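You operate a simulated robot arm through the tools that you are given. There is no shell and no other tool.

Carry out the task below with a simulated two-armed robot. There is one attempt and no reset: what you move stays moved.

TASK
Crimp the ferrule of the blue hose tail and lay it in the blue tray.
Fine: set the size knob to the size on its label.

It is judged by the outcome, as a careful person would: the job done as asked, and still so three seconds after it is handed in. It fails if anything else is knocked over, pushed out of place, dropped, spilled or broken.

THE ROBOT
Two 7-joint arms with two-finger parallel grippers on one trunk that stands fixed in place. Base frame: the origin is at the foot of the trunk, x ahead of it, y to its left, z up. Units: m, degrees, N and s.
The left shoulder is at [0.05, 0.177, 1.179], the right one opposite. With the tool pointing down near the work surface each hand reaches from about 0.22 to 0.7 m from the base axis, measured 20 degrees to its own side. Payload 3.43 kg a hand.
The TCP of each hand is the grasp point between the finger pads, 0.034 m short of the fingertips. In the tool frame z runs along the fingers and y along their closing line. Largest opening 0.128 m; finger width 0.024, thickness 0.012; the body of the gripper, 0.048 by 0.13 m, starts 0.096 m behind the TCP.
Orientation is that of the tool frame in the base frame, as a unit quaternion [x, y, z, w]. With the fingers straight down and closing along the base's y, the tool's x points along the base's -x, its y along +y and its z along -z.

THE INTERFACE
- The arms move only by the tool step_arm. It takes "left_series", "right_series" or both (then of equal length, played together; a hand with none holds still); each is text: rows parted by semicolons, each of 7 numbers parted by spaces: the shift along the tool's x, y, z in mm, then the turn, a rotation vector about the tool's x, y, z in degrees, then the finger opening in mm, from 0 to 128. In form: tx ty tz rx ry rz fingers; .... A call has 1 to 20 rows; each row is the pose to reach, as a shift and turn from the pose commanded when the call began, along the tool's axes at that moment. Rows are played at 5 a second. More than 0.05 m and 8.6 degrees between two rows, or a gripper value outside its range, and nothing of the call is played. A pose out of reach is approached as far as the arm can. The call stops where the force on the tool passes 40 N (or 10 N more than at its start, if that is more) or the arm is blocked; 0.2 s more then pass. The fingers move at their own pace (about 0.108 m/s each) and stop on an object; they squeeze with about 24 N. The grip force told is the motor's: it shows also when the fingers shut on nothing. Time passes only in rows, and 0.2 s behind the last, so rows that repeat a pose let the fingers close. It gives the time, the measured TCP pose, the force on the tool (base axes), the opening and the grip force at its end, in the units of the frame above (readings bear some noise), with the torque about the TCP (base axes, N m) and any sound that the robot's microphone picked up.
- Cameras (640 x 400 px; columns grow to the right, rows downward): "scene" is now at [0.1504, -0.0355, 1.3767]; the picture's right is [-0.57, -0.82, 0.00], its down [-0.12, 0.08, -0.99] and it looks along [0.81, -0.56, -0.14] (base axes); focal length 214 px, centre (320, 200). "left" rides on the left gripper at [0.076, 0.011, -0.16] in its tool frame; the picture's right is [-0.15, 0.99, 0.00], its down [-0.88, -0.13, -0.46] and it looks along [-0.45, -0.07, 0.89] (tool axes); focal length 234 px, centre (320, 200). "right" rides on the right gripper at [0.076, -0.011, -0.16] in its tool frame; the picture's right is [0.15, 0.99, 0.00], its down [-0.88, 0.13, -0.46] and it looks along [-0.45, 0.07, 0.89] (tool axes); focal length 234 px, centre (320, 200). There is no depth. A picture from a camera that has moved, and an enlarged one, comes with that camera's place and axes in the base frame and with its lens. The place of the scene camera against the robot may be out by one fixed shift of up to 0.025 m in any direction.
- snapshot(camera): a new picture of that camera. No time passes.
- lift_body(by): slides the trunk up (or, below 0, down) by that many m; the arms and the scene camera ride with it, the base frame stays. It gives what a move gives, with no picture.
- head_to(pan, tilt): turns the head with the scene camera to pan (to the left, within 80 degrees either way) and tilt (down, from -29 to 69), counted from straight ahead of the robot. It gives what a move gives.
- enlarge(camera, box): a new picture of the part [left, top, right, bottom] of that camera's present view, enlarged. No time passes.
- finish_job(): hands the job in; it is judged then, once.

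Places have to be worked out from the pictures, the camera data and where the tool is seen. Open the grippers and draw the arms clear of the work before you hand the job in, unless the task says otherwise.

The tools are called after "Emit:" as name(argument=value, ...) on one line, values as JSON. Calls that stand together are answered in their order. step_arm: Moves the arms, as the interface text tells. Its arguments: {"type":"object","properties":{"left_series":{"type":"string"},"right_series":{"type":"string"}},"required":[]} The other tools are called the same way: lift_body (by) slides the trunk up or down; head_to (pan, tilt) turns the head that bears the scene camera; snapshot (camera) takes a picture; enlarge (camera, box) takes an enlarged picture of a part of a camera's view; finish_job () hands the job in.

At the start:

```text
time: 0.0
left_eef_pos: [0.304, -0.0169, 1.3445]
left_ee_rot: [-0.001, 1.0, 0.0, 0.0]
left_contact_force: [0.0, 0.0, 0.1]
left_torque: [0.0, -0.03, -0.01]
left_width: 0.128
left_grasp_force: 0.0
right_eef_pos: [0.2265, -0.2952, 1.3391]
right_ee_rot: [-0.001, 1.0, 0.001, -0.001]
right_contact_force: [-0.1, 0.0, 0.0]
right_torque: [0.01, -0.01, 0.01]
right_width: 0.1282
right_grasp_force: 0.0
trunk travel left (down, up): [-0.35, 0.051]
head pan, tilt: [-34.7, 8.3]
```

scene: 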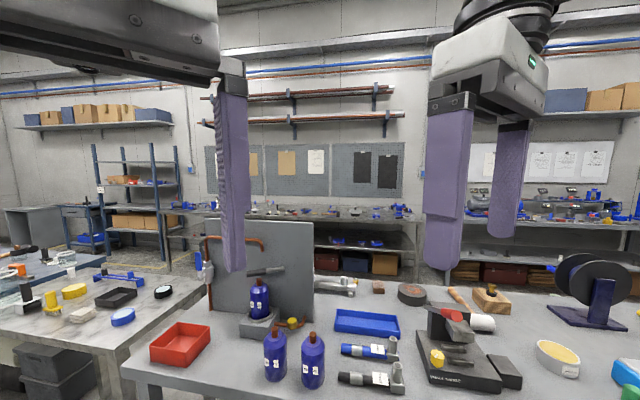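
right: 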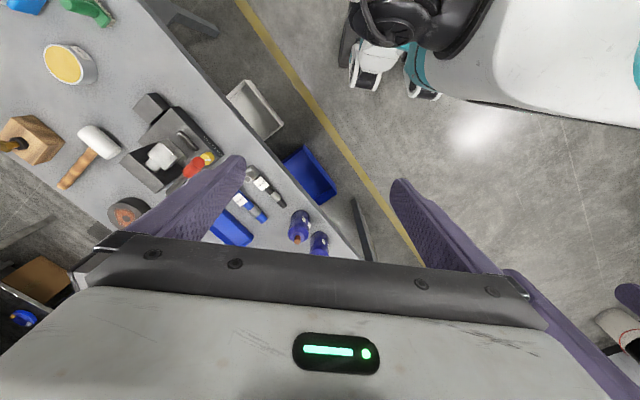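
left: 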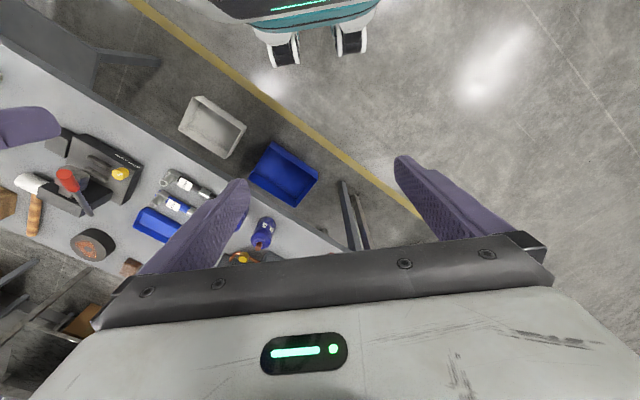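

The scene view shows a bench with a blue tray, two hose tails with labels (blue and black), and a crimping tool with a yellow knob and a red lever. I'll enlarge those regions to read the labels.

Emit:
enlarge(camera="scene", box=[400, 280, 540, 400])

Emit:
enlarge(camera="scene", box=[310, 300, 430, 400])

Emit:
enlarge(camera="right", box=[80, 80, 320, 260])

Emit:
enlarge(camera="left", box=[0, 110, 280, 280])

```text
3.33 times, centred on (470, 340) of scene
camera zoom: at [0.1504, -0.0355, 1.3767], right [-0.57, -0.82, 0.0], down [-0.12, 0.08, -0.99], along [0.81, -0.56, -0.14], focal length 715 px, centre (-180, -267)
```

zoom: 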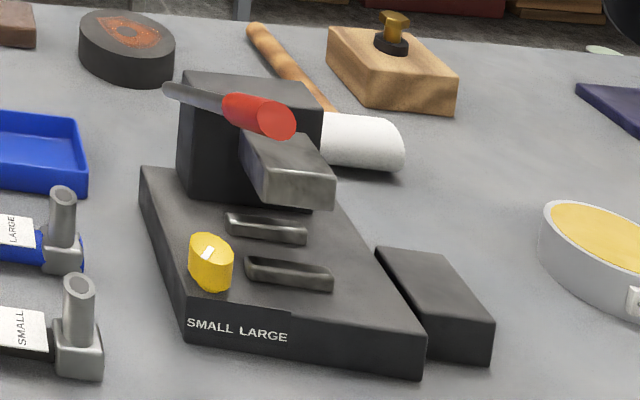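

```text
4.00 times, centred on (370, 350) of scene
camera zoom: at [0.1504, -0.0355, 1.3767], right [-0.57, -0.82, 0.0], down [-0.12, 0.08, -0.99], along [0.81, -0.56, -0.14], focal length 858 px, centre (120, -400)
```

zoom: 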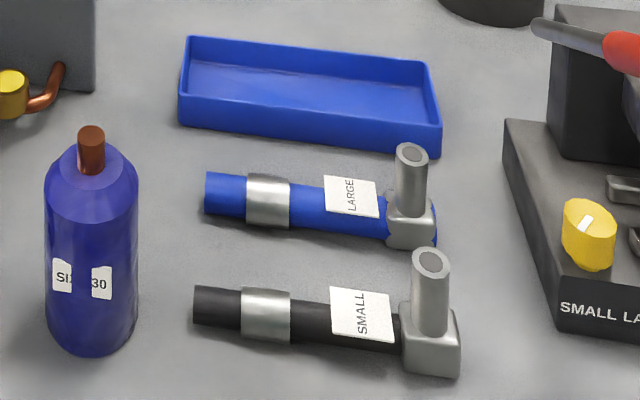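

```text
2.22 times, centred on (200, 170) of right
camera zoom: at [0.1504, -0.307, 1.498], right [-0.15, 0.99, 0.0], down [0.88, 0.13, 0.46], along [0.45, 0.07, -0.89], focal length 520 px, centre (587, 267)
```

zoom: 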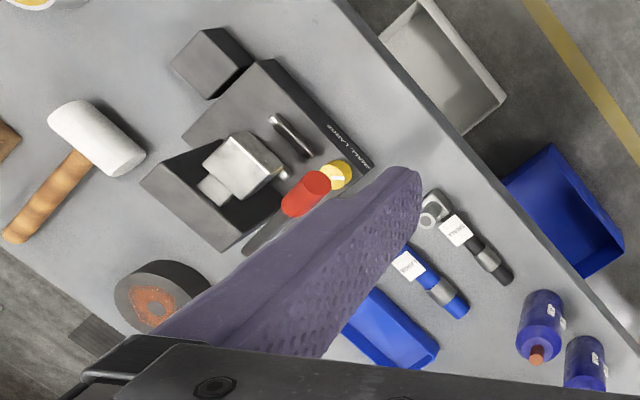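

```text
2.29 times, centred on (140, 195) of left
camera zoom: at [0.2287, -0.0039, 1.5047], right [0.15, 0.99, 0.0], down [0.88, -0.13, 0.46], along [0.45, -0.07, -0.89], focal length 535 px, centre (731, 211)
```

zoom: 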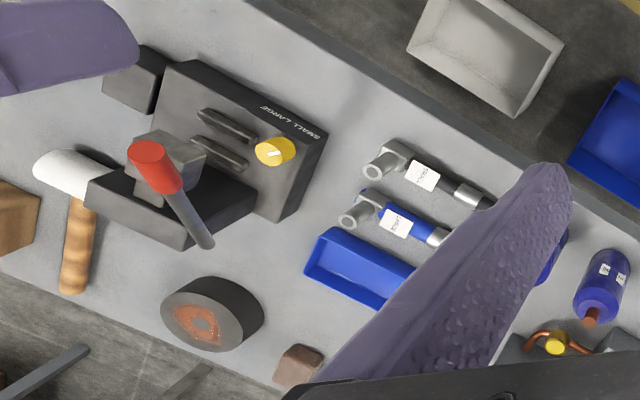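

First estimate from the two wrist views: the knob is near (0.37, -0.56, 0.92). I'll turn the head toward the press for a closer look.

Emit:
head_to(pan=-58, tilt=38)

Emit:
snapshot(camera="scene")

```text
time: 0.9
left_eef_pos: [0.3038, -0.0158, 1.3449]
left_ee_rot: [0.0, 1.0, 0.0, 0.0]
left_contact_force: [-0.5, -0.2, -1.3]
left_torque: [0.0, 0.01, 0.0]
left_width: 0.1279
left_grasp_force: 0.1
right_eef_pos: [0.2259, -0.2963, 1.3401]
right_ee_rot: [-0.001, 1.0, 0.0, -0.001]
right_contact_force: [-0.7, 0.0, -1.3]
right_torque: [-0.01, -0.04, 0.02]
right_width: 0.1281
right_grasp_force: 0.2
trunk travel left (down, up): [-0.35, 0.051]
head pan, tilt: [-58.0, 38.0]
```

```text
taken
camera scene: at [0.12, -0.0559, 1.3292], right [-0.85, -0.53, 0.0], down [-0.33, 0.52, -0.79], along [0.42, -0.67, -0.62], focal length 214 px, centre (320, 200)
```

scene: 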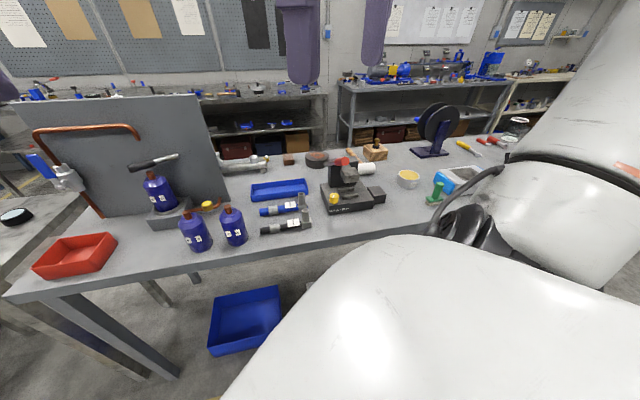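

The whole bench is visible now. I'll enlarge the working area around the tray, the hose tails and the press.

Emit:
enlarge(camera="scene", box=[240, 140, 400, 240])

Emit:
enlarge(camera="scene", box=[310, 150, 390, 220])

Emit:
enlarge(camera="scene", box=[120, 150, 320, 270])

```text
4.00 times, centred on (320, 190) of scene
camera zoom: at [0.12, -0.0559, 1.3292], right [-0.85, -0.53, 0.0], down [-0.33, 0.52, -0.79], along [0.42, -0.67, -0.62], focal length 858 px, centre (320, 240)
```

zoom: 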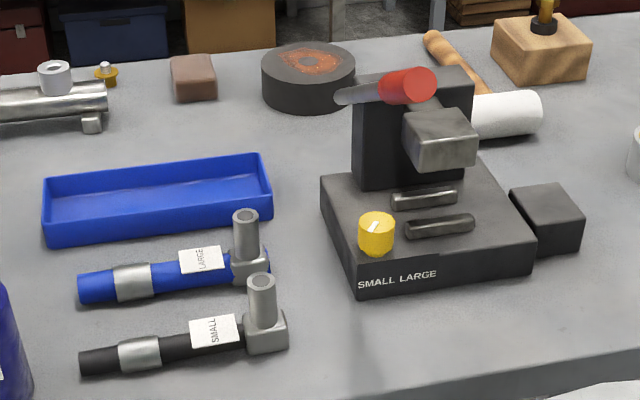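

```text
5.71 times, centred on (350, 185) of scene
camera zoom: at [0.12, -0.0559, 1.3292], right [-0.85, -0.53, 0.0], down [-0.33, 0.52, -0.79], along [0.42, -0.67, -0.62], focal length 1226 px, centre (149, 286)
```

zoom: 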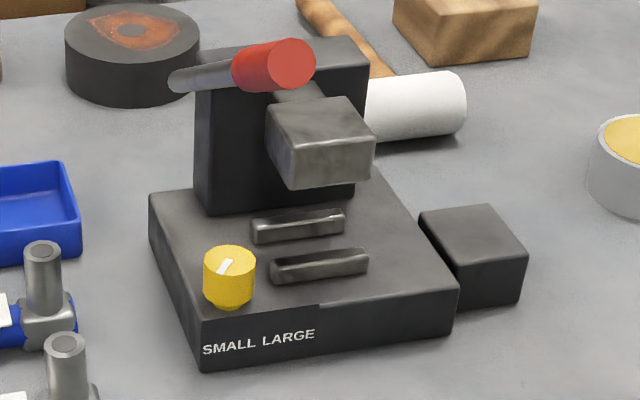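

```text
3.20 times, centred on (220, 210) of scene
camera zoom: at [0.12, -0.0559, 1.3292], right [-0.85, -0.53, 0.0], down [-0.33, 0.52, -0.79], along [0.42, -0.67, -0.62], focal length 686 px, centre (640, 168)
```

zoom: 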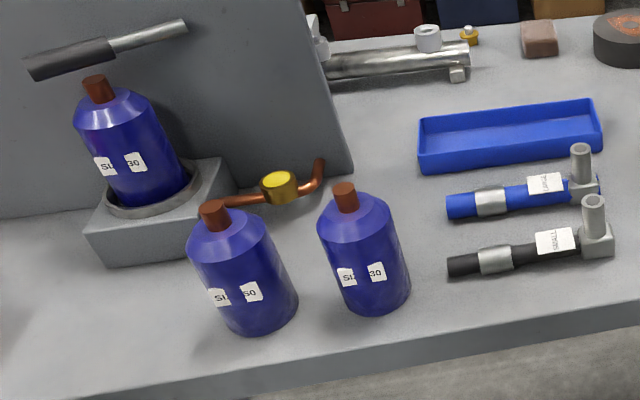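

The press has a tower, a raised lever with a red grip at about z 1.07, two rails as a nest under the ram, and a yellow knob whose white mark seems to point at SMALL. I'll move the right hand (and its camera) above the press for a closer look, staying well above the lever.

Emit:
step_arm(right_series="-10 -40 0 0 0 0 128; -20 -80 0 0 0 0 128; -30 -120 0 0 0 0 128; -40 -160 0 0 0 0 128; -40 -190 0 0 0 0 128; -40 -190 0 0 0 0 128")

Emit:
snapshot(camera="right")

```text
time: 2.4
left_eef_pos: [0.3048, -0.0155, 1.3444]
left_ee_rot: [0.0, 1.0, 0.0, 0.0]
left_contact_force: [0.6, 0.1, -0.9]
left_torque: [-0.05, -0.01, 0.02]
left_width: 0.1279
left_grasp_force: 0.1
right_eef_pos: [0.2745, -0.4417, 1.2981]
right_ee_rot: [0.001, 1.0, -0.001, 0.001]
right_contact_force: [0.5, 0.3, 0.5]
right_torque: [-0.03, -0.02, 0.01]
right_width: 0.1279
right_grasp_force: 0.0
right hand out of reach, approached as far as the arm can: row 3, 4, 5, 6
trunk travel left (down, up): [-0.35, 0.051]
head pan, tilt: [-58.0, 38.0]
```

```text
taken
camera right: at [0.1981, -0.4524, 1.4574], right [-0.14, 0.99, 0.0], down [0.88, 0.13, 0.46], along [0.45, 0.07, -0.89], focal length 234 px, centre (320, 200)
```

right: 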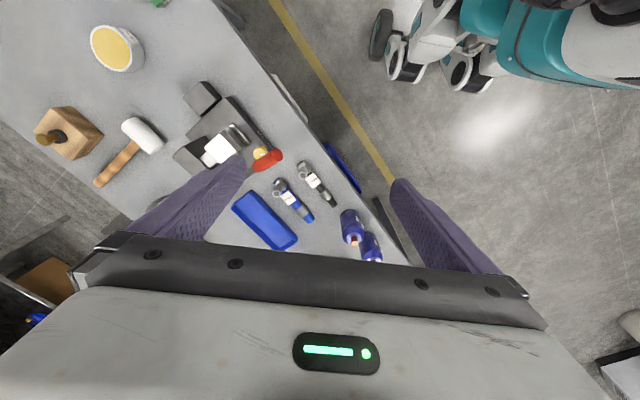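

The hand stopped short because it is so high; reach should improve lower down. I'll enlarge this view to measure the press and the hose tails.

Emit:
enlarge(camera="right", box=[160, 70, 400, 260])

Emit:
enlarge(camera="right", box=[160, 70, 290, 180])

Emit:
enlarge(camera="right", box=[225, 140, 345, 260])

```text
2.11 times, centred on (280, 165) of right
camera zoom: at [0.1981, -0.4524, 1.4574], right [-0.14, 0.99, 0.0], down [0.88, 0.13, 0.46], along [0.45, 0.07, -0.89], focal length 493 px, centre (404, 274)
```

zoom: 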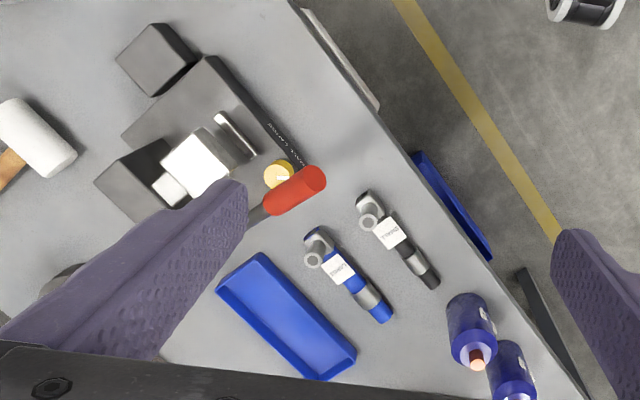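

```text
3.64 times, centred on (225, 125) of right
camera zoom: at [0.1981, -0.4524, 1.4574], right [-0.14, 0.99, 0.0], down [0.88, 0.13, 0.46], along [0.45, 0.07, -0.89], focal length 852 px, centre (666, 473)
```

zoom: 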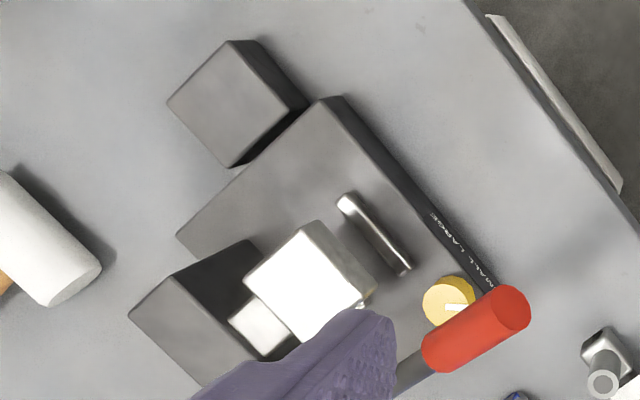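

```text
3.33 times, centred on (285, 200) of right
camera zoom: at [0.1981, -0.4524, 1.4574], right [-0.14, 0.99, 0.0], down [0.88, 0.13, 0.46], along [0.45, 0.07, -0.89], focal length 781 px, centre (437, 200)
```

zoom: 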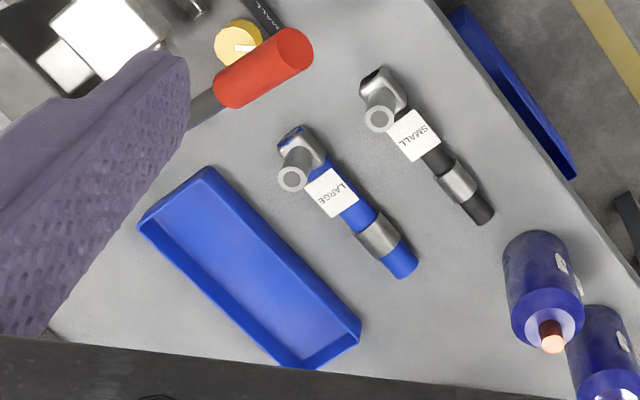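

From the views: the bench is turned about 45°, the knob is at about (0.366, -0.564, top 0.92), and the lever's red end is above it at about (0.316, -0.505, 1.08). The blue tail's post is near (0.461, -0.521) and its ferrule near (0.529, -0.452). I'll turn the right hand 45° to line up with the bench, moving left of the press and a little lower.

Emit:
step_arm(right_series="-20 10 15 0 0 -7.5 128; -45 25 30 0 0 -15 128; -70 40 45 0 0 -22.5 128; -95 55 60 0 0 -30 128; -120 70 80 0 0 -37.5 128; -145 80 98 0 0 -45 128; -145 80 98 0 0 -45 128")

Emit:
snapshot(camera="right")

Emit:
snapshot(camera="scene")

```text
time: 4.0
left_eef_pos: [0.3042, -0.0162, 1.3452]
left_ee_rot: [0.0, 1.0, 0.0, 0.0]
left_contact_force: [1.4, 1.0, 0.7]
left_torque: [0.0, 0.05, 0.03]
left_width: 0.1278
left_grasp_force: 0.0
right_eef_pos: [0.381, -0.2928, 1.1752]
right_ee_rot: [-0.382, 0.924, -0.001, 0.001]
right_contact_force: [0.0, -0.2, -0.2]
right_torque: [-0.03, -0.01, 0.0]
right_width: 0.1281
right_grasp_force: 0.0
right hand out of reach, approached as far as the arm can: row 1, 2, 3, 4, 5, 6, 7
trunk travel left (down, up): [-0.35, 0.051]
head pan, tilt: [-58.0, 38.0]
```

```text
taken
camera right: at [0.335, -0.3532, 1.3341], right [-0.8, 0.6, 0.0], down [0.53, 0.71, 0.46], along [0.27, 0.37, -0.89], focal length 234 px, centre (320, 200)
```

right: 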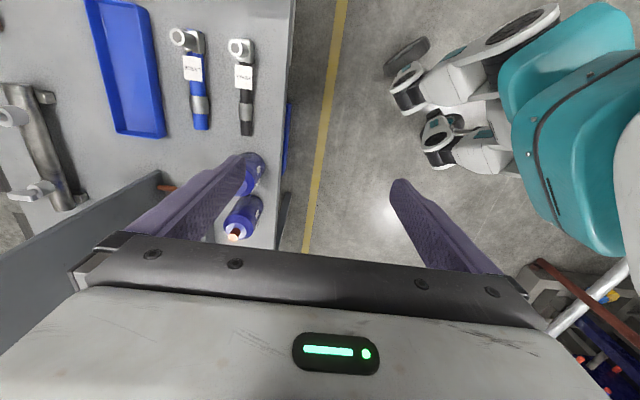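

```text
taken
camera scene: at [0.1198, -0.0562, 1.3291], right [-0.85, -0.53, 0.0], down [-0.33, 0.52, -0.79], along [0.42, -0.67, -0.62], focal length 214 px, centre (320, 200)
```

scene: 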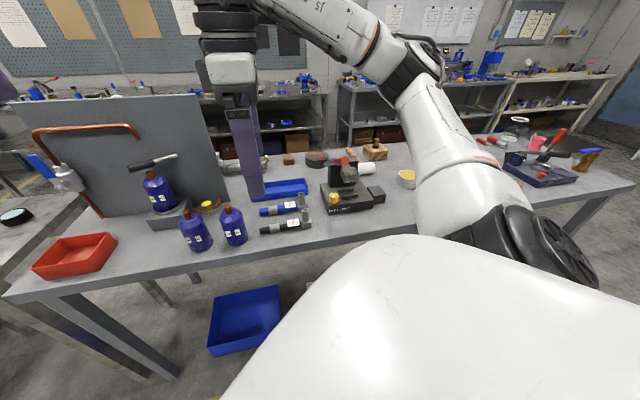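

The orientation is right but the position ended off target. I'll send a hold row to see whether the commanded pose matches the measured one.

Emit:
step_arm(right_series="0 0 0 0 0 0 128; 0 0 0 0 0 0 128")

```text
time: 4.5
left_eef_pos: [0.3042, -0.0166, 1.3438]
left_ee_rot: [0.0, 1.0, 0.0, 0.0]
left_contact_force: [0.4, 0.3, 0.7]
left_torque: [0.03, -0.02, -0.02]
left_width: 0.1281
left_grasp_force: 0.1
right_eef_pos: [0.3805, -0.2915, 1.1742]
right_ee_rot: [-0.382, 0.924, 0.001, 0.0]
right_contact_force: [-1.0, -0.4, 0.2]
right_torque: [-0.01, 0.0, 0.0]
right_width: 0.1281
right_grasp_force: 0.1
trunk travel left (down, up): [-0.35, 0.051]
head pan, tilt: [-58.0, 38.0]
```

The commanded pose matches the measured one again. I'll test the reach further over the bench, moving forward toward the tail area and slightly down.

Emit:
step_arm(right_series="8 -30 12 0 0 0 128; 16 -60 24 0 0 0 128; 24 -90 36 0 0 0 128; 33 -125 50 0 0 0 128; 33 -125 50 0 0 0 128")

Emit:
snapshot(camera="right")

```text
time: 5.8
left_eef_pos: [0.305, -0.0165, 1.3442]
left_ee_rot: [0.0, 1.0, 0.0, 0.0]
left_contact_force: [0.1, -0.1, 0.2]
left_torque: [-0.01, 0.0, 0.0]
left_width: 0.1279
left_grasp_force: 0.0
right_eef_pos: [0.3815, -0.3002, 1.1425]
right_ee_rot: [-0.382, 0.924, -0.001, 0.0]
right_contact_force: [0.3, -0.3, 0.7]
right_torque: [0.02, 0.03, -0.02]
right_width: 0.1284
right_grasp_force: 0.0
right hand out of reach, approached as far as the arm can: row 1, 2, 3, 4, 5
trunk travel left (down, up): [-0.35, 0.051]
head pan, tilt: [-58.0, 38.0]
```

```text
taken
camera right: at [0.3355, -0.3614, 1.3019], right [-0.8, 0.6, 0.0], down [0.53, 0.71, 0.45], along [0.27, 0.36, -0.89], focal length 234 px, centre (320, 200)
```

right: 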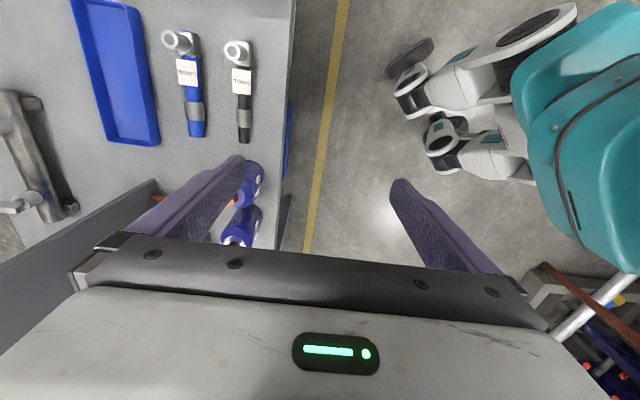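

The reach limit here looks like a high-hand or wrist-joint limit rather than arm length. I'll test going straight down, since the hand is still in front of the bench.

Emit:
step_arm(right_series="0 0 30 0 0 0 128; 0 0 60 0 0 0 128; 0 0 90 0 0 0 128; 0 0 90 0 0 0 128")

```text
time: 6.8
left_eef_pos: [0.3047, -0.0167, 1.3446]
left_ee_rot: [0.0, 1.0, 0.0, -0.001]
left_contact_force: [-0.5, 0.4, 0.3]
left_torque: [0.0, -0.02, -0.01]
left_width: 0.1281
left_grasp_force: 0.0
right_eef_pos: [0.3748, -0.2976, 1.0544]
right_ee_rot: [-0.381, 0.925, -0.001, 0.0]
right_contact_force: [0.7, -1.4, 0.8]
right_torque: [-0.01, 0.02, -0.03]
right_width: 0.1281
right_grasp_force: 0.0
right hand out of reach, approached as far as the arm can: row 2, 3, 4
trunk travel left (down, up): [-0.35, 0.051]
head pan, tilt: [-58.0, 38.0]
```

Going down helped only slightly, and the horizontal reach stayed pinned near 0.35 m from the shoulder. That suggests a wrist-yaw limit, so I'll turn the hand the other way, to yaw -45° with the camera on the robot side looking over the bench.

Emit:
step_arm(right_series="0 0 -5 0 0 8 128; 0 0 -10 0 0 16 128; 0 0 -15 0 0 24 128; 0 0 -20 0 0 32 128; 0 0 -25 0 0 40 128; 0 0 -30 0 0 48 128; 0 0 -35 0 0 56 128; 0 0 -40 0 0 64 128; 0 0 -45 0 0 72 128; 0 0 -45 0 0 80 128; 0 0 -45 0 0 88 128; 0 0 -45 0 0 90 128")

Emit:
snapshot(camera="scene")

```text
time: 9.3
left_eef_pos: [0.3043, -0.0159, 1.3446]
left_ee_rot: [0.0, 1.0, 0.0, -0.001]
left_contact_force: [-0.1, -0.4, -0.7]
left_torque: [0.01, -0.02, 0.0]
left_width: 0.1279
left_grasp_force: 0.1
right_eef_pos: [0.3772, -0.2974, 1.1004]
right_ee_rot: [0.386, 0.923, 0.001, 0.0]
right_contact_force: [0.0, -0.7, 0.9]
right_torque: [0.01, 0.01, 0.05]
right_width: 0.1278
right_grasp_force: 0.1
trunk travel left (down, up): [-0.35, 0.051]
head pan, tilt: [-58.0, 38.0]
```

```text
taken
camera scene: at [0.12, -0.056, 1.3291], right [-0.85, -0.53, 0.0], down [-0.33, 0.52, -0.79], along [0.42, -0.67, -0.62], focal length 214 px, centre (320, 200)
```

scene: 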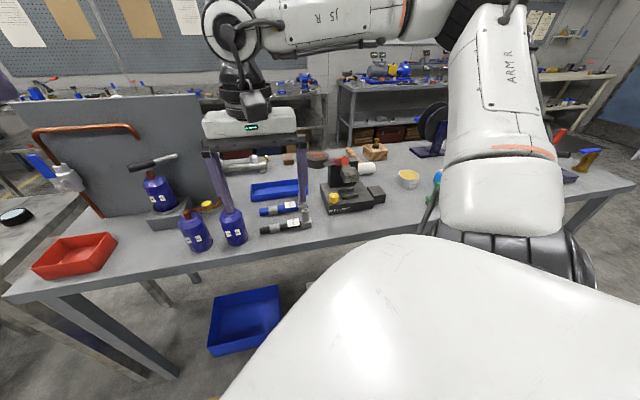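

Fully reached this time, so yaw was the constraint. I'll test the reach forward over the bench in this orientation (tool x = toward the robot, tool y = bench-left), staying left of the lever.

Emit:
step_arm(right_series="-35 -8 -10 0 0 0 128; -70 -16 -20 0 0 0 128; -105 -24 -20 0 0 0 128; -140 -30 -20 0 0 0 128; -140 -30 -20 0 0 0 128")

Emit:
snapshot(camera="right")

```text
time: 10.6
left_eef_pos: [0.3048, -0.0155, 1.3444]
left_ee_rot: [0.0, 1.0, 0.001, 0.0]
left_contact_force: [-1.1, 0.4, 0.5]
left_torque: [0.0, -0.03, -0.03]
left_width: 0.1279
left_grasp_force: 0.0
right_eef_pos: [0.4544, -0.4166, 1.1184]
right_ee_rot: [0.383, 0.924, 0.0, -0.001]
right_contact_force: [-1.0, 0.6, 0.5]
right_torque: [0.0, 0.0, 0.01]
right_width: 0.1279
right_grasp_force: 0.0
trunk travel left (down, up): [-0.35, 0.051]
head pan, tilt: [-58.0, 38.0]
```

```text
taken
camera right: at [0.3941, -0.371, 1.2791], right [0.6, 0.8, 0.0], down [0.71, -0.53, 0.46], along [0.37, -0.27, -0.89], focal length 234 px, centre (320, 200)
```

right: 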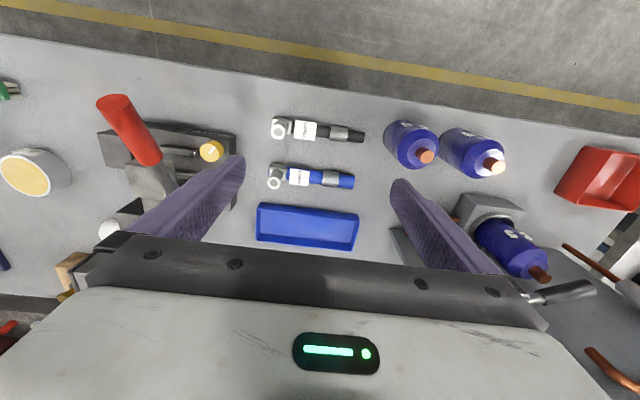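

This orientation reaches cleanly, and the view is now lined up with the bench. I'll enlarge the press and the hose-tail regions to refine the positions.

Emit:
enlarge(camera="right", box=[80, 80, 260, 220])

Emit:
enlarge(camera="right", box=[240, 100, 400, 260])

Emit:
enlarge(camera="right", box=[180, 120, 250, 180])

```text
2.86 times, centred on (170, 150) of right
camera zoom: at [0.3941, -0.371, 1.2791], right [0.6, 0.8, 0.0], down [0.71, -0.53, 0.46], along [0.37, -0.27, -0.89], focal length 669 px, centre (749, 343)
```

zoom: 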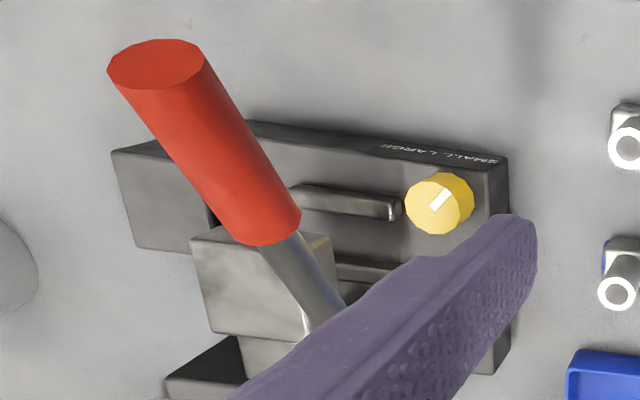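

```text
2.50 times, centred on (320, 180) of right
camera zoom: at [0.3941, -0.371, 1.2791], right [0.6, 0.8, 0.0], down [0.71, -0.53, 0.46], along [0.37, -0.27, -0.89], focal length 585 px, centre (320, 250)
```

zoom: 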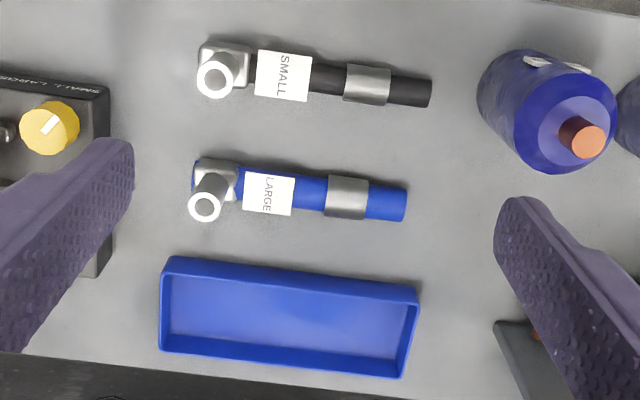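

```text
6.67 times, centred on (215, 150) of right
camera zoom: at [0.3941, -0.371, 1.2791], right [0.6, 0.8, 0.0], down [0.71, -0.53, 0.46], along [0.37, -0.27, -0.89], focal length 1561 px, centre (1020, 533)
```

zoom: 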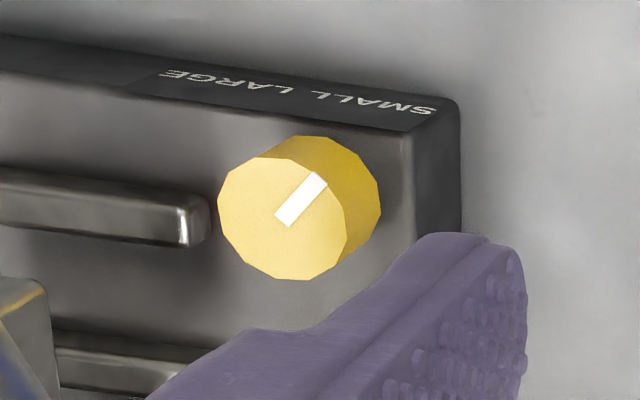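

Refined estimates: knob centre about (0.372, -0.571), top z 0.918, base top about 0.898, with the pointer aimed at SMALL. The lever passes about 0.11 m above the knob, so I'll approach the knob with the hand tilted. First I yaw the hand to -90° at this safe height and partly close the fingers.

Emit:
step_arm(right_series="0 0 0 0 0 7.5 110; 0 0 0 0 0 15 95; 0 0 0 0 0 22.5 80; 0 0 0 0 0 30 70; 0 0 0 0 0 37.5 70; 0 0 0 0 0 45 70; 0 0 0 0 0 45 70")

```text
time: 12.2
left_eef_pos: [0.3044, -0.0155, 1.3453]
left_ee_rot: [0.0, 1.0, 0.0, 0.0]
left_contact_force: [0.2, -0.1, 0.4]
left_torque: [0.0, 0.0, 0.0]
left_width: 0.128
left_grasp_force: 0.1
right_eef_pos: [0.4549, -0.4174, 1.1206]
right_ee_rot: [0.707, 0.707, 0.0, 0.0]
right_contact_force: [-0.4, -0.3, 0.1]
right_torque: [0.0, 0.01, -0.02]
right_width: 0.0699
right_grasp_force: 0.0
trunk travel left (down, up): [-0.35, 0.051]
head pan, tilt: [-58.0, 38.0]
```

Yaw is now -90°. Next I tilt the hand 50° (fingers toward the press, body toward +y) while moving toward a stand-off, and swing the left arm out of the way at the same time.

Emit:
step_arm(right_series="-2 -9 8 0 -7.2 0 70; -4 -18 16 0 -14.4 0 70; -6 -27 24 0 -21.6 0 70; -8 -36 32 0 -28.8 0 70; -10 -45 40 0 -36 0 70; -12 -55 50 0 -43 0 70; -13 -65 60 0 -50 0 70; -13 -65 60 0 -50 0 70", left_series="0 25 0 0 0 0 128; 0 50 0 0 0 0 128; 0 75 0 0 0 0 128; 0 100 0 0 0 0 128; 0 125 0 0 0 0 128; 0 150 0 0 0 0 128; 0 150 0 0 0 0 128; 0 150 0 0 0 0 128")

Emit:
snapshot(camera="right")

Emit:
snapshot(camera="scene")

```text
time: 13.9
left_eef_pos: [0.3019, 0.1347, 1.3446]
left_ee_rot: [0.0, 1.0, 0.0, 0.0]
left_contact_force: [-0.9, -0.2, 0.2]
left_torque: [0.0, -0.03, 0.0]
left_width: 0.1279
left_grasp_force: 0.1
right_eef_pos: [0.3888, -0.4309, 1.0607]
right_ee_rot: [0.64, 0.641, -0.299, 0.3]
right_contact_force: [1.5, -0.1, 0.1]
right_torque: [0.01, -0.02, 0.0]
right_width: 0.0698
right_grasp_force: 0.0
trunk travel left (down, up): [-0.35, 0.051]
head pan, tilt: [-58.0, 38.0]
```

```text
taken
camera right: at [0.3772, -0.2595, 1.1043], right [0.99, 0.09, -0.11], down [0.13, -0.21, 0.97], along [0.07, -0.97, -0.22], focal length 234 px, centre (320, 200)
```

right: 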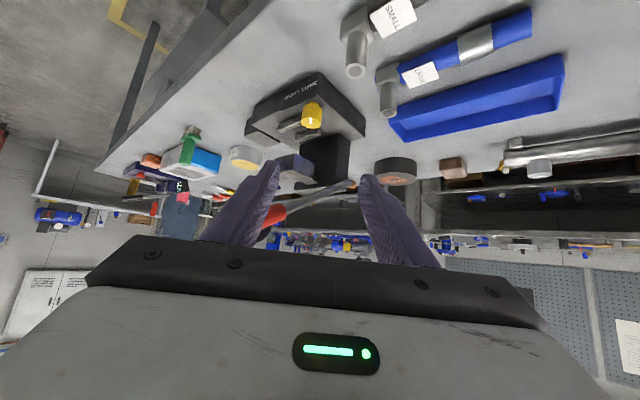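

```text
taken
camera scene: at [0.1196, -0.0557, 1.3292], right [-0.85, -0.53, 0.0], down [-0.33, 0.52, -0.79], along [0.42, -0.67, -0.62], focal length 214 px, centre (320, 200)
```

scene: 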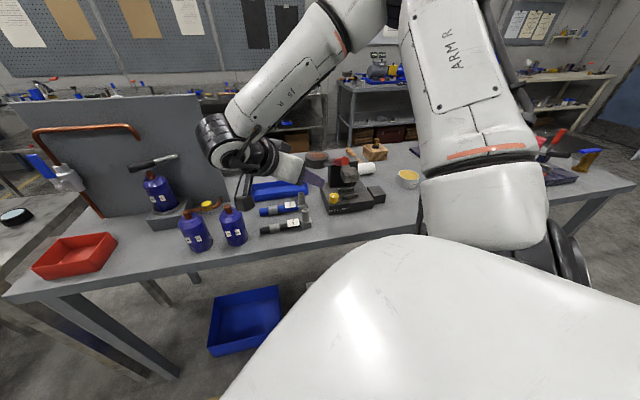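

The tilted approach pose is reachable and the knob is in view. I'll zoom in on it to refine the knob's position before closing in.

Emit:
enlarge(camera="right", box=[230, 60, 380, 220])

Emit:
enlarge(camera="scene", box=[230, 120, 400, 230])

```text
2.50 times, centred on (305, 140) of right
camera zoom: at [0.3772, -0.2595, 1.1043], right [0.99, 0.09, -0.11], down [0.13, -0.21, 0.97], along [0.07, -0.97, -0.22], focal length 585 px, centre (358, 350)
```

zoom: 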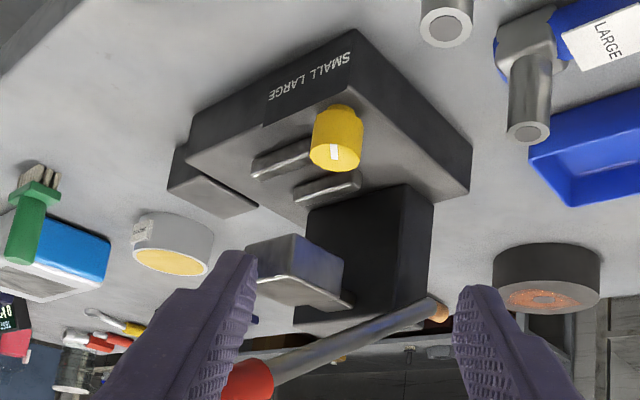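

```text
3.64 times, centred on (315, 175) of scene
camera zoom: at [0.1196, -0.0557, 1.3292], right [-0.85, -0.53, 0.0], down [-0.33, 0.52, -0.79], along [0.42, -0.67, -0.62], focal length 780 px, centre (338, 291)
```

zoom: 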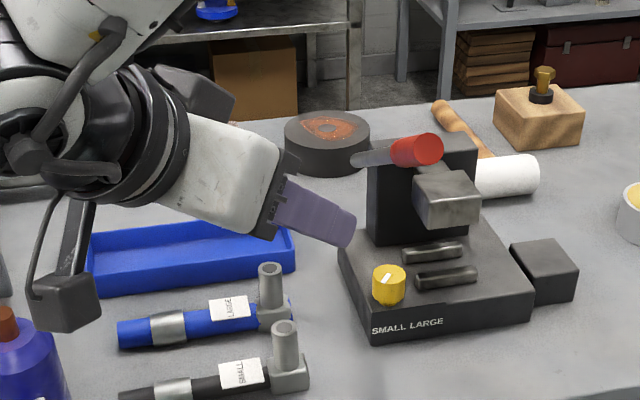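

Knob refined to (0.372, -0.568), top z 0.918. I'll move to a stand-off about 90 mm back along the finger axis.

Emit:
step_arm(right_series="8 -8 30 0 0 0 70; 15.3 -16.8 60 0 0 0 70; 15.3 -16.8 81 0 0 0 70; 15.3 -16.8 81 0 0 0 70")

Emit:
snapshot(camera="right")

Emit:
enlarge(camera="scene", box=[250, 130, 400, 230])

```text
time: 14.9
left_eef_pos: [0.3036, 0.1339, 1.3448]
left_ee_rot: [0.001, 1.0, 0.0, 0.001]
left_contact_force: [0.2, 1.3, 0.5]
left_torque: [0.01, -0.02, -0.03]
left_width: 0.1281
left_grasp_force: 0.1
right_eef_pos: [0.3725, -0.4815, 0.9961]
right_ee_rot: [0.641, 0.641, -0.298, 0.298]
right_contact_force: [-0.1, -0.4, -0.3]
right_torque: [0.03, 0.0, 0.01]
right_width: 0.07
right_grasp_force: 0.1
trunk travel left (down, up): [-0.35, 0.051]
head pan, tilt: [-58.0, 38.0]
```

```text
taken
camera right: at [0.3605, -0.3098, 1.0408], right [0.99, 0.09, -0.11], down [0.13, -0.22, 0.97], along [0.07, -0.97, -0.23], focal length 234 px, centre (320, 200)
```

right: 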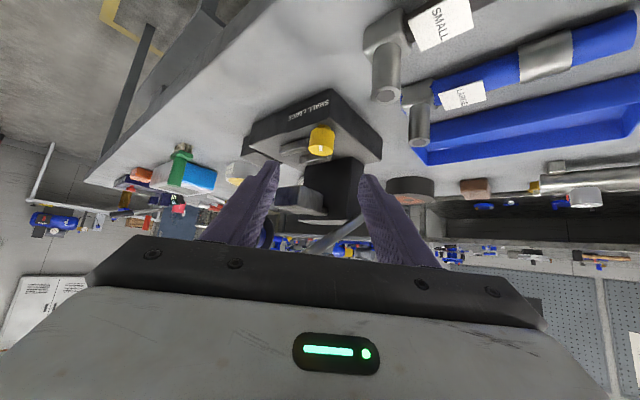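

```text
4.00 times, centred on (325, 180) of scene
camera zoom: at [0.1199, -0.0558, 1.3292], right [-0.85, -0.53, 0.0], down [-0.33, 0.52, -0.79], along [0.42, -0.67, -0.62], focal length 858 px, centre (300, 280)
```

zoom: 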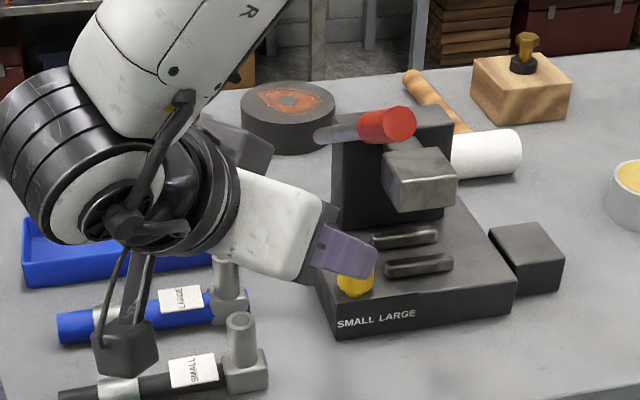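

The stand-off is reached. I'll zoom into the wrist view to check that the knob is centred between the fingers.

Emit:
enlarge(camera="right", box=[240, 80, 400, 230])

```text
2.67 times, centred on (320, 155) of right
camera zoom: at [0.3605, -0.3098, 1.0408], right [0.99, 0.09, -0.11], down [0.13, -0.22, 0.97], along [0.07, -0.97, -0.23], focal length 624 px, centre (320, 320)
```

zoom: 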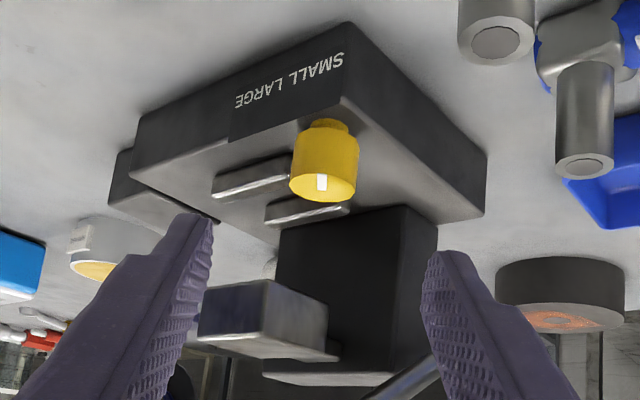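

The knob is centred in x. I'll advance along the finger axis to straddle it, stopping with the fingertips about 10 mm above the base plate.

Emit:
step_arm(right_series="-1 0 30 0 0 0 70; -2 0 60 0 0 0 70; -2 0 80 0 0 0 70; -2 0 90 0 0 0 70; -2 0 90 0 0 0 70")

Emit:
enlarge(camera="right", box=[240, 80, 400, 230])

Emit:
enlarge(camera="scene", box=[280, 150, 380, 220])

```text
time: 16.1
left_eef_pos: [0.3042, 0.1331, 1.3454]
left_ee_rot: [0.001, 1.0, 0.0, 0.0]
left_contact_force: [0.2, 0.8, 0.7]
left_torque: [0.0, -0.04, 0.03]
left_width: 0.1283
left_grasp_force: 0.0
right_eef_pos: [0.374, -0.553, 0.9396]
right_ee_rot: [0.641, 0.64, -0.299, 0.299]
right_contact_force: [-0.4, -0.3, 0.7]
right_torque: [0.0, -0.01, 0.01]
right_width: 0.0699
right_grasp_force: 0.1
trunk travel left (down, up): [-0.35, 0.051]
head pan, tilt: [-58.0, 38.0]
```

```text
2.67 times, centred on (320, 155) of right
camera zoom: at [0.3613, -0.3808, 0.9841], right [0.99, 0.09, -0.11], down [0.13, -0.22, 0.97], along [0.07, -0.97, -0.23], focal length 624 px, centre (320, 320)
```

zoom: 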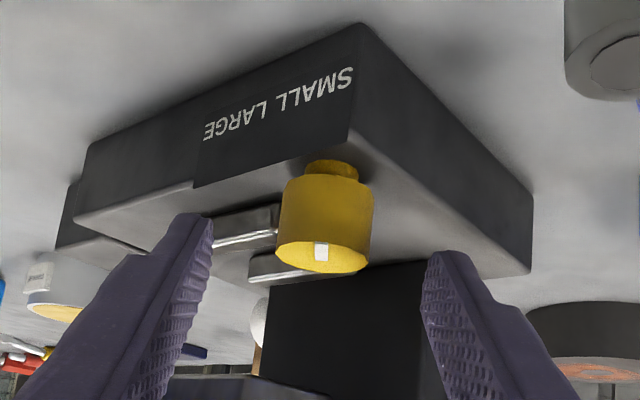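

```text
5.71 times, centred on (330, 185) of scene
camera zoom: at [0.1199, -0.056, 1.3291], right [-0.85, -0.53, 0.0], down [-0.33, 0.52, -0.79], along [0.42, -0.67, -0.62], focal length 1226 px, centre (263, 286)
```

zoom: 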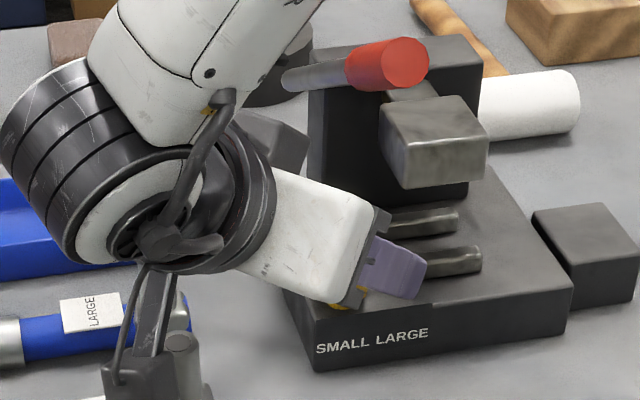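

The fingers straddle the knob, centred to about 1 mm. I'll close them on it.

Emit:
step_arm(right_series="0 0 0 0 0 0 50; 0 0 0 0 0 0 35; 0 0 0 0 0 0 20; 0 0 0 0 0 0 20")

Emit:
enlarge(camera="right", box=[240, 80, 400, 230])

```text
time: 17.1
left_eef_pos: [0.3038, 0.1334, 1.3453]
left_ee_rot: [0.0, 1.0, 0.0, -0.001]
left_contact_force: [0.6, -0.4, 0.5]
left_torque: [0.03, -0.02, 0.0]
left_width: 0.1281
left_grasp_force: 0.1
right_eef_pos: [0.3733, -0.5517, 0.9409]
right_ee_rot: [0.641, 0.641, -0.298, 0.299]
right_contact_force: [0.2, -0.8, -0.7]
right_torque: [-0.06, 0.0, -0.03]
right_width: 0.0292
right_grasp_force: 45.1
trunk travel left (down, up): [-0.35, 0.051]
head pan, tilt: [-58.0, 38.0]
```

```text
2.67 times, centred on (320, 155) of right
camera zoom: at [0.3613, -0.3806, 0.9843], right [0.99, 0.09, -0.11], down [0.13, -0.22, 0.97], along [0.07, -0.97, -0.23], focal length 624 px, centre (320, 320)
```

zoom: 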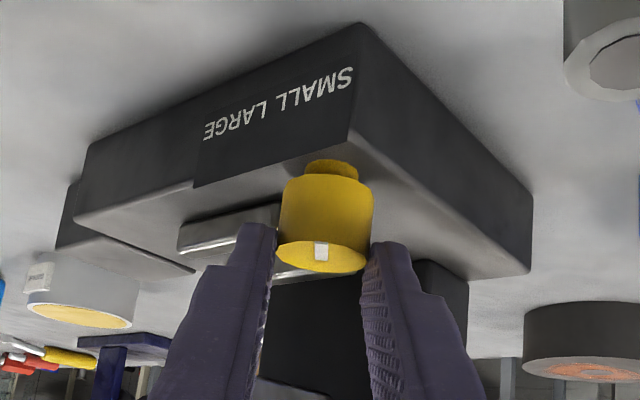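

The fingers hold the knob (29 mm wide). I'll turn it counter-clockwise seen from above, from front-left SMALL toward front-right LARGE, rotating the hand about the knob's vertical axis, 40° first.

Emit:
step_arm(right_series="-0.1 -2.5 0.1 -6.13 0 -5.14 20; -0.45 -4.96 0.54 -12.26 0 -10.29 20; -1.0 -7.32 1.2 -18.38 0 -15.43 20; -1.76 -9.54 2.1 -24.5 0 -20.58 20; -2.7 -11.57 3.2 -30.64 0 -25.72 20")

Emit:
enlarge(camera="right", box=[240, 80, 400, 230])

Emit:
enlarge(camera="scene", box=[260, 130, 400, 230])

```text
time: 18.4
left_eef_pos: [0.3019, 0.1334, 1.3452]
left_ee_rot: [-0.001, 1.0, -0.001, 0.001]
left_contact_force: [0.2, -1.0, -0.9]
left_torque: [-0.01, 0.05, 0.0]
left_width: 0.1281
left_grasp_force: 0.1
right_eef_pos: [0.3608, -0.5556, 0.9408]
right_ee_rot: [0.383, 0.822, -0.178, 0.383]
right_contact_force: [-8.6, 5.0, 1.9]
right_torque: [0.27, 0.06, -0.5]
right_width: 0.0292
right_grasp_force: 45.5
trunk travel left (down, up): [-0.35, 0.051]
head pan, tilt: [-58.0, 38.0]
```

```text
2.67 times, centred on (320, 155) of right
camera zoom: at [0.2419, -0.4319, 0.9844], right [0.7, 0.71, -0.11], down [0.24, -0.08, 0.97], along [0.68, -0.7, -0.23], focal length 624 px, centre (320, 320)
```

zoom: 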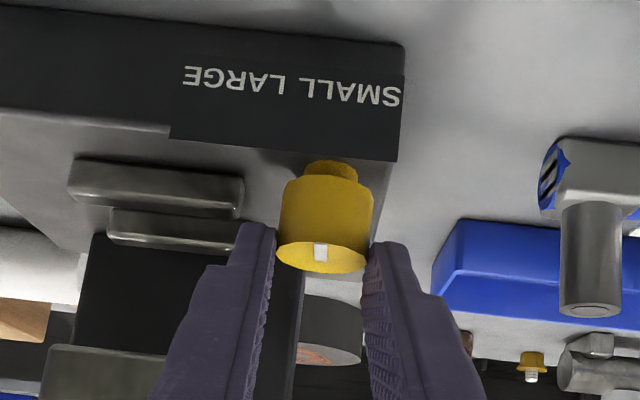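

```text
4.00 times, centred on (330, 180) of scene
camera zoom: at [0.119, -0.0553, 1.3293], right [-0.85, -0.53, 0.0], down [-0.33, 0.52, -0.79], along [0.42, -0.67, -0.61], focal length 858 px, centre (280, 280)
```

zoom: 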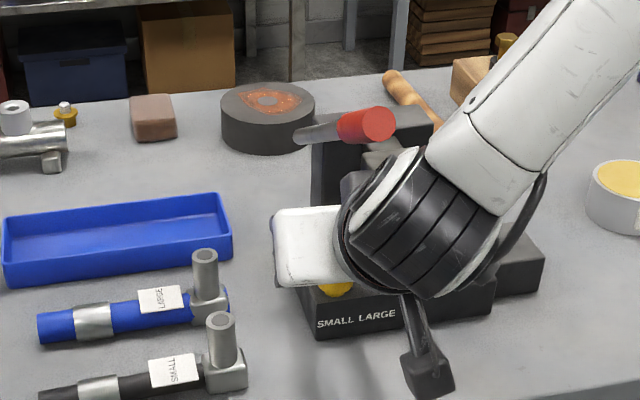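

The mark stayed fixed relative to the hand, so the knob is turning and now points straight to the front. I'll continue with another 40°.

Emit:
step_arm(right_series="-0.1 -2.5 0.1 -6.13 0 -5.14 20; -0.45 -4.96 0.54 -12.26 0 -10.29 20; -1.0 -7.32 1.2 -18.38 0 -15.43 20; -1.76 -9.54 2.1 -24.5 0 -20.58 20; -2.7 -11.57 3.2 -30.64 0 -25.72 20")

Emit:
enlarge(camera="right", box=[240, 80, 400, 230])

Emit:
snapshot(camera="scene")

```text
time: 18.8
left_eef_pos: [0.3026, 0.1327, 1.3455]
left_ee_rot: [0.0, 1.0, 0.0, 0.0]
left_contact_force: [0.1, 0.6, -0.1]
left_torque: [0.04, 0.0, 0.01]
left_width: 0.128
left_grasp_force: 0.0
right_eef_pos: [0.3572, -0.5571, 0.9361]
right_ee_rot: [0.314, 0.852, -0.159, 0.388]
right_contact_force: [0.3, 6.8, 2.6]
right_torque: [0.11, -0.88, 0.13]
right_width: 0.0299
right_grasp_force: 45.3
trunk travel left (down, up): [-0.35, 0.051]
head pan, tilt: [-58.0, 38.0]
stopped in row 2 (right hand): the force on the tool passed its limit at 62 N (the readings are from after the stop); the commanded pose is now the measured one
```

```text
2.67 times, centred on (320, 155) of right
camera zoom: at [0.2226, -0.4519, 0.9813], right [0.58, 0.81, -0.14], down [0.27, -0.03, 0.96], along [0.77, -0.59, -0.23], focal length 624 px, centre (320, 320)
```

zoom: 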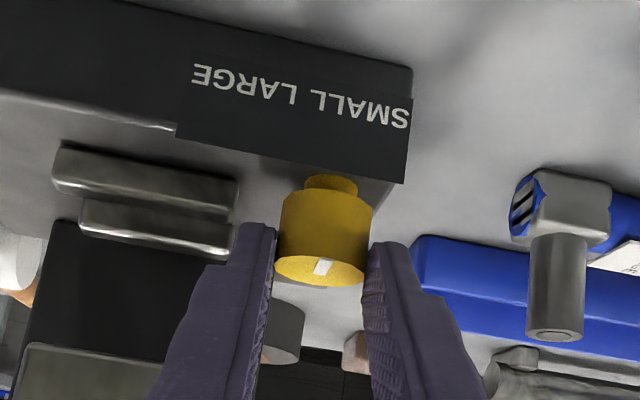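

```text
taken
camera scene: at [0.1189, -0.0562, 1.3293], right [-0.85, -0.53, 0.0], down [-0.33, 0.52, -0.79], along [0.42, -0.67, -0.62], focal length 214 px, centre (320, 200)
```

scene: 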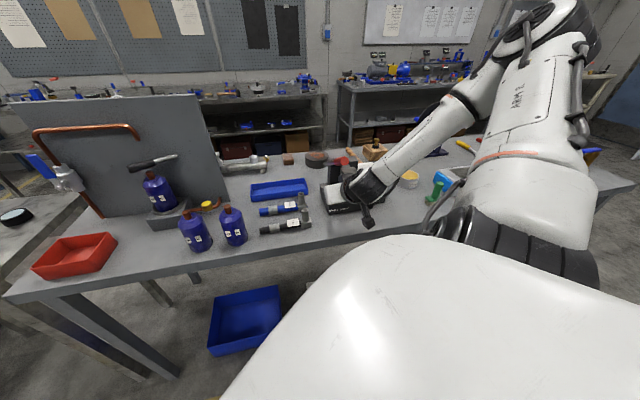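

The call stopped in row 2 on a force spike, either a knob stop or part of the hand touching something. I'll look closely at the scene before moving again.

Emit:
enlarge(camera="scene", box=[290, 130, 410, 230])

Emit:
snapshot(camera="right")

Emit:
snapshot(camera="left")

```text
4.00 times, centred on (350, 180) of scene
camera zoom: at [0.1189, -0.0562, 1.3293], right [-0.85, -0.53, 0.0], down [-0.33, 0.52, -0.79], along [0.42, -0.67, -0.62], focal length 858 px, centre (200, 280)
```

zoom: 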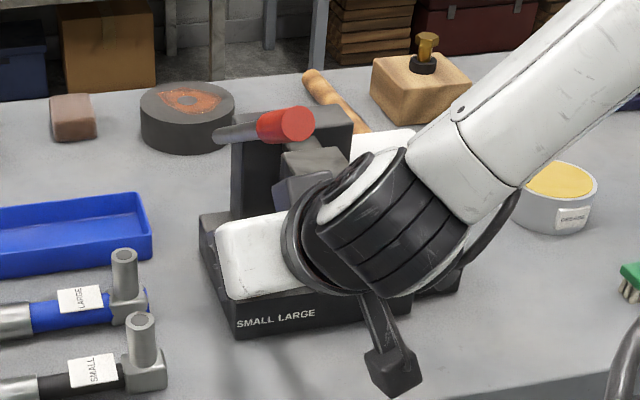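

```text
taken
camera right: at [0.2226, -0.4519, 0.9813], right [0.58, 0.81, -0.14], down [0.27, -0.03, 0.96], along [0.77, -0.59, -0.23], focal length 234 px, centre (320, 200)
```

right: 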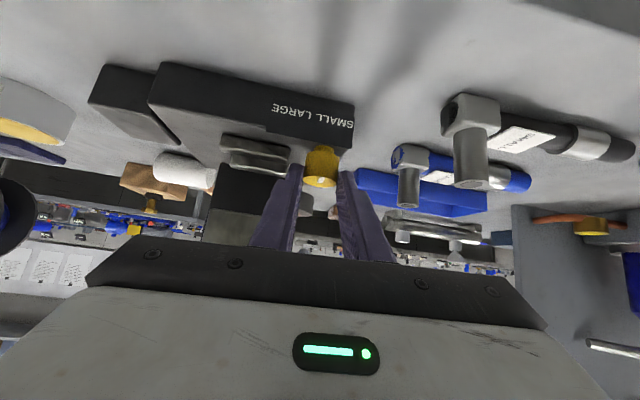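

```text
taken
camera left: at [0.2262, 0.1451, 1.5048], right [0.15, 0.99, 0.0], down [0.88, -0.13, 0.46], along [0.45, -0.07, -0.89], focal length 234 px, centre (320, 200)
```

left: 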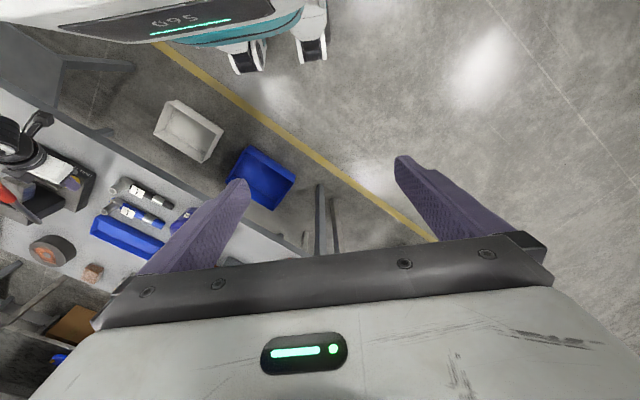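

I'll zoom tighter around the hand, the lever and the ram to find the contact.

Emit:
enlarge(camera="scene", box=[335, 145, 385, 195])

Emit:
enlarge(camera="left", box=[0, 90, 120, 240])

Emit:
enlarge(camera="right", box=[260, 120, 380, 220])

```text
8.00 times, centred on (360, 170) of scene
camera zoom: at [0.1189, -0.0562, 1.3293], right [-0.85, -0.53, 0.0], down [-0.33, 0.52, -0.79], along [0.42, -0.67, -0.62], focal length 1716 px, centre (0, 440)
```

zoom: 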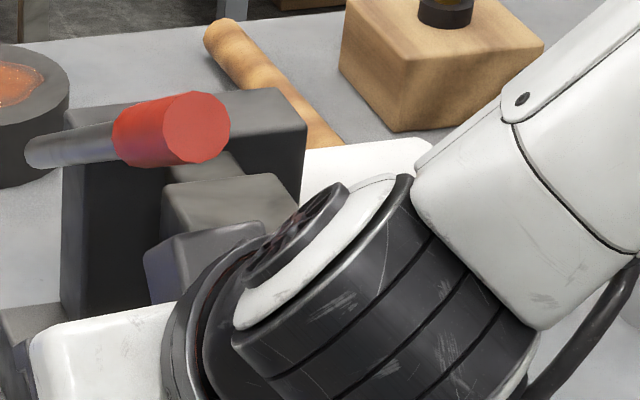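

```text
2.67 times, centred on (60, 165) of left
camera zoom: at [0.2262, 0.1451, 1.5048], right [0.15, 0.99, 0.0], down [0.88, -0.13, 0.46], along [0.45, -0.07, -0.89], focal length 624 px, centre (1013, 293)
```

zoom: 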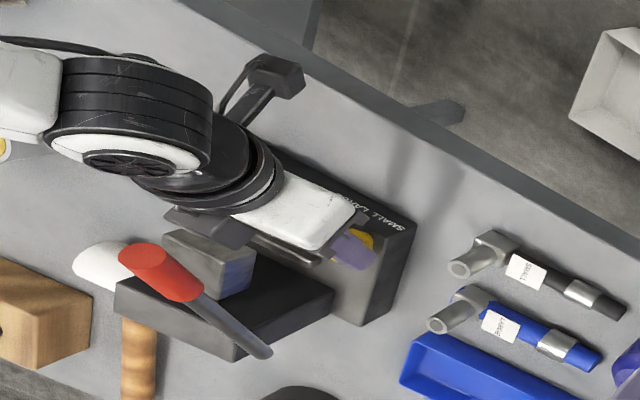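

```text
4.00 times, centred on (320, 170) of right
camera zoom: at [0.2226, -0.4519, 0.9813], right [0.58, 0.81, -0.14], down [0.27, -0.03, 0.96], along [0.77, -0.59, -0.23], focal length 937 px, centre (320, 320)
```

zoom: 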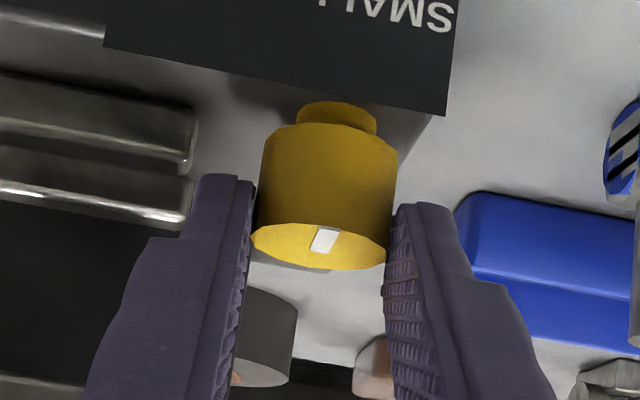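

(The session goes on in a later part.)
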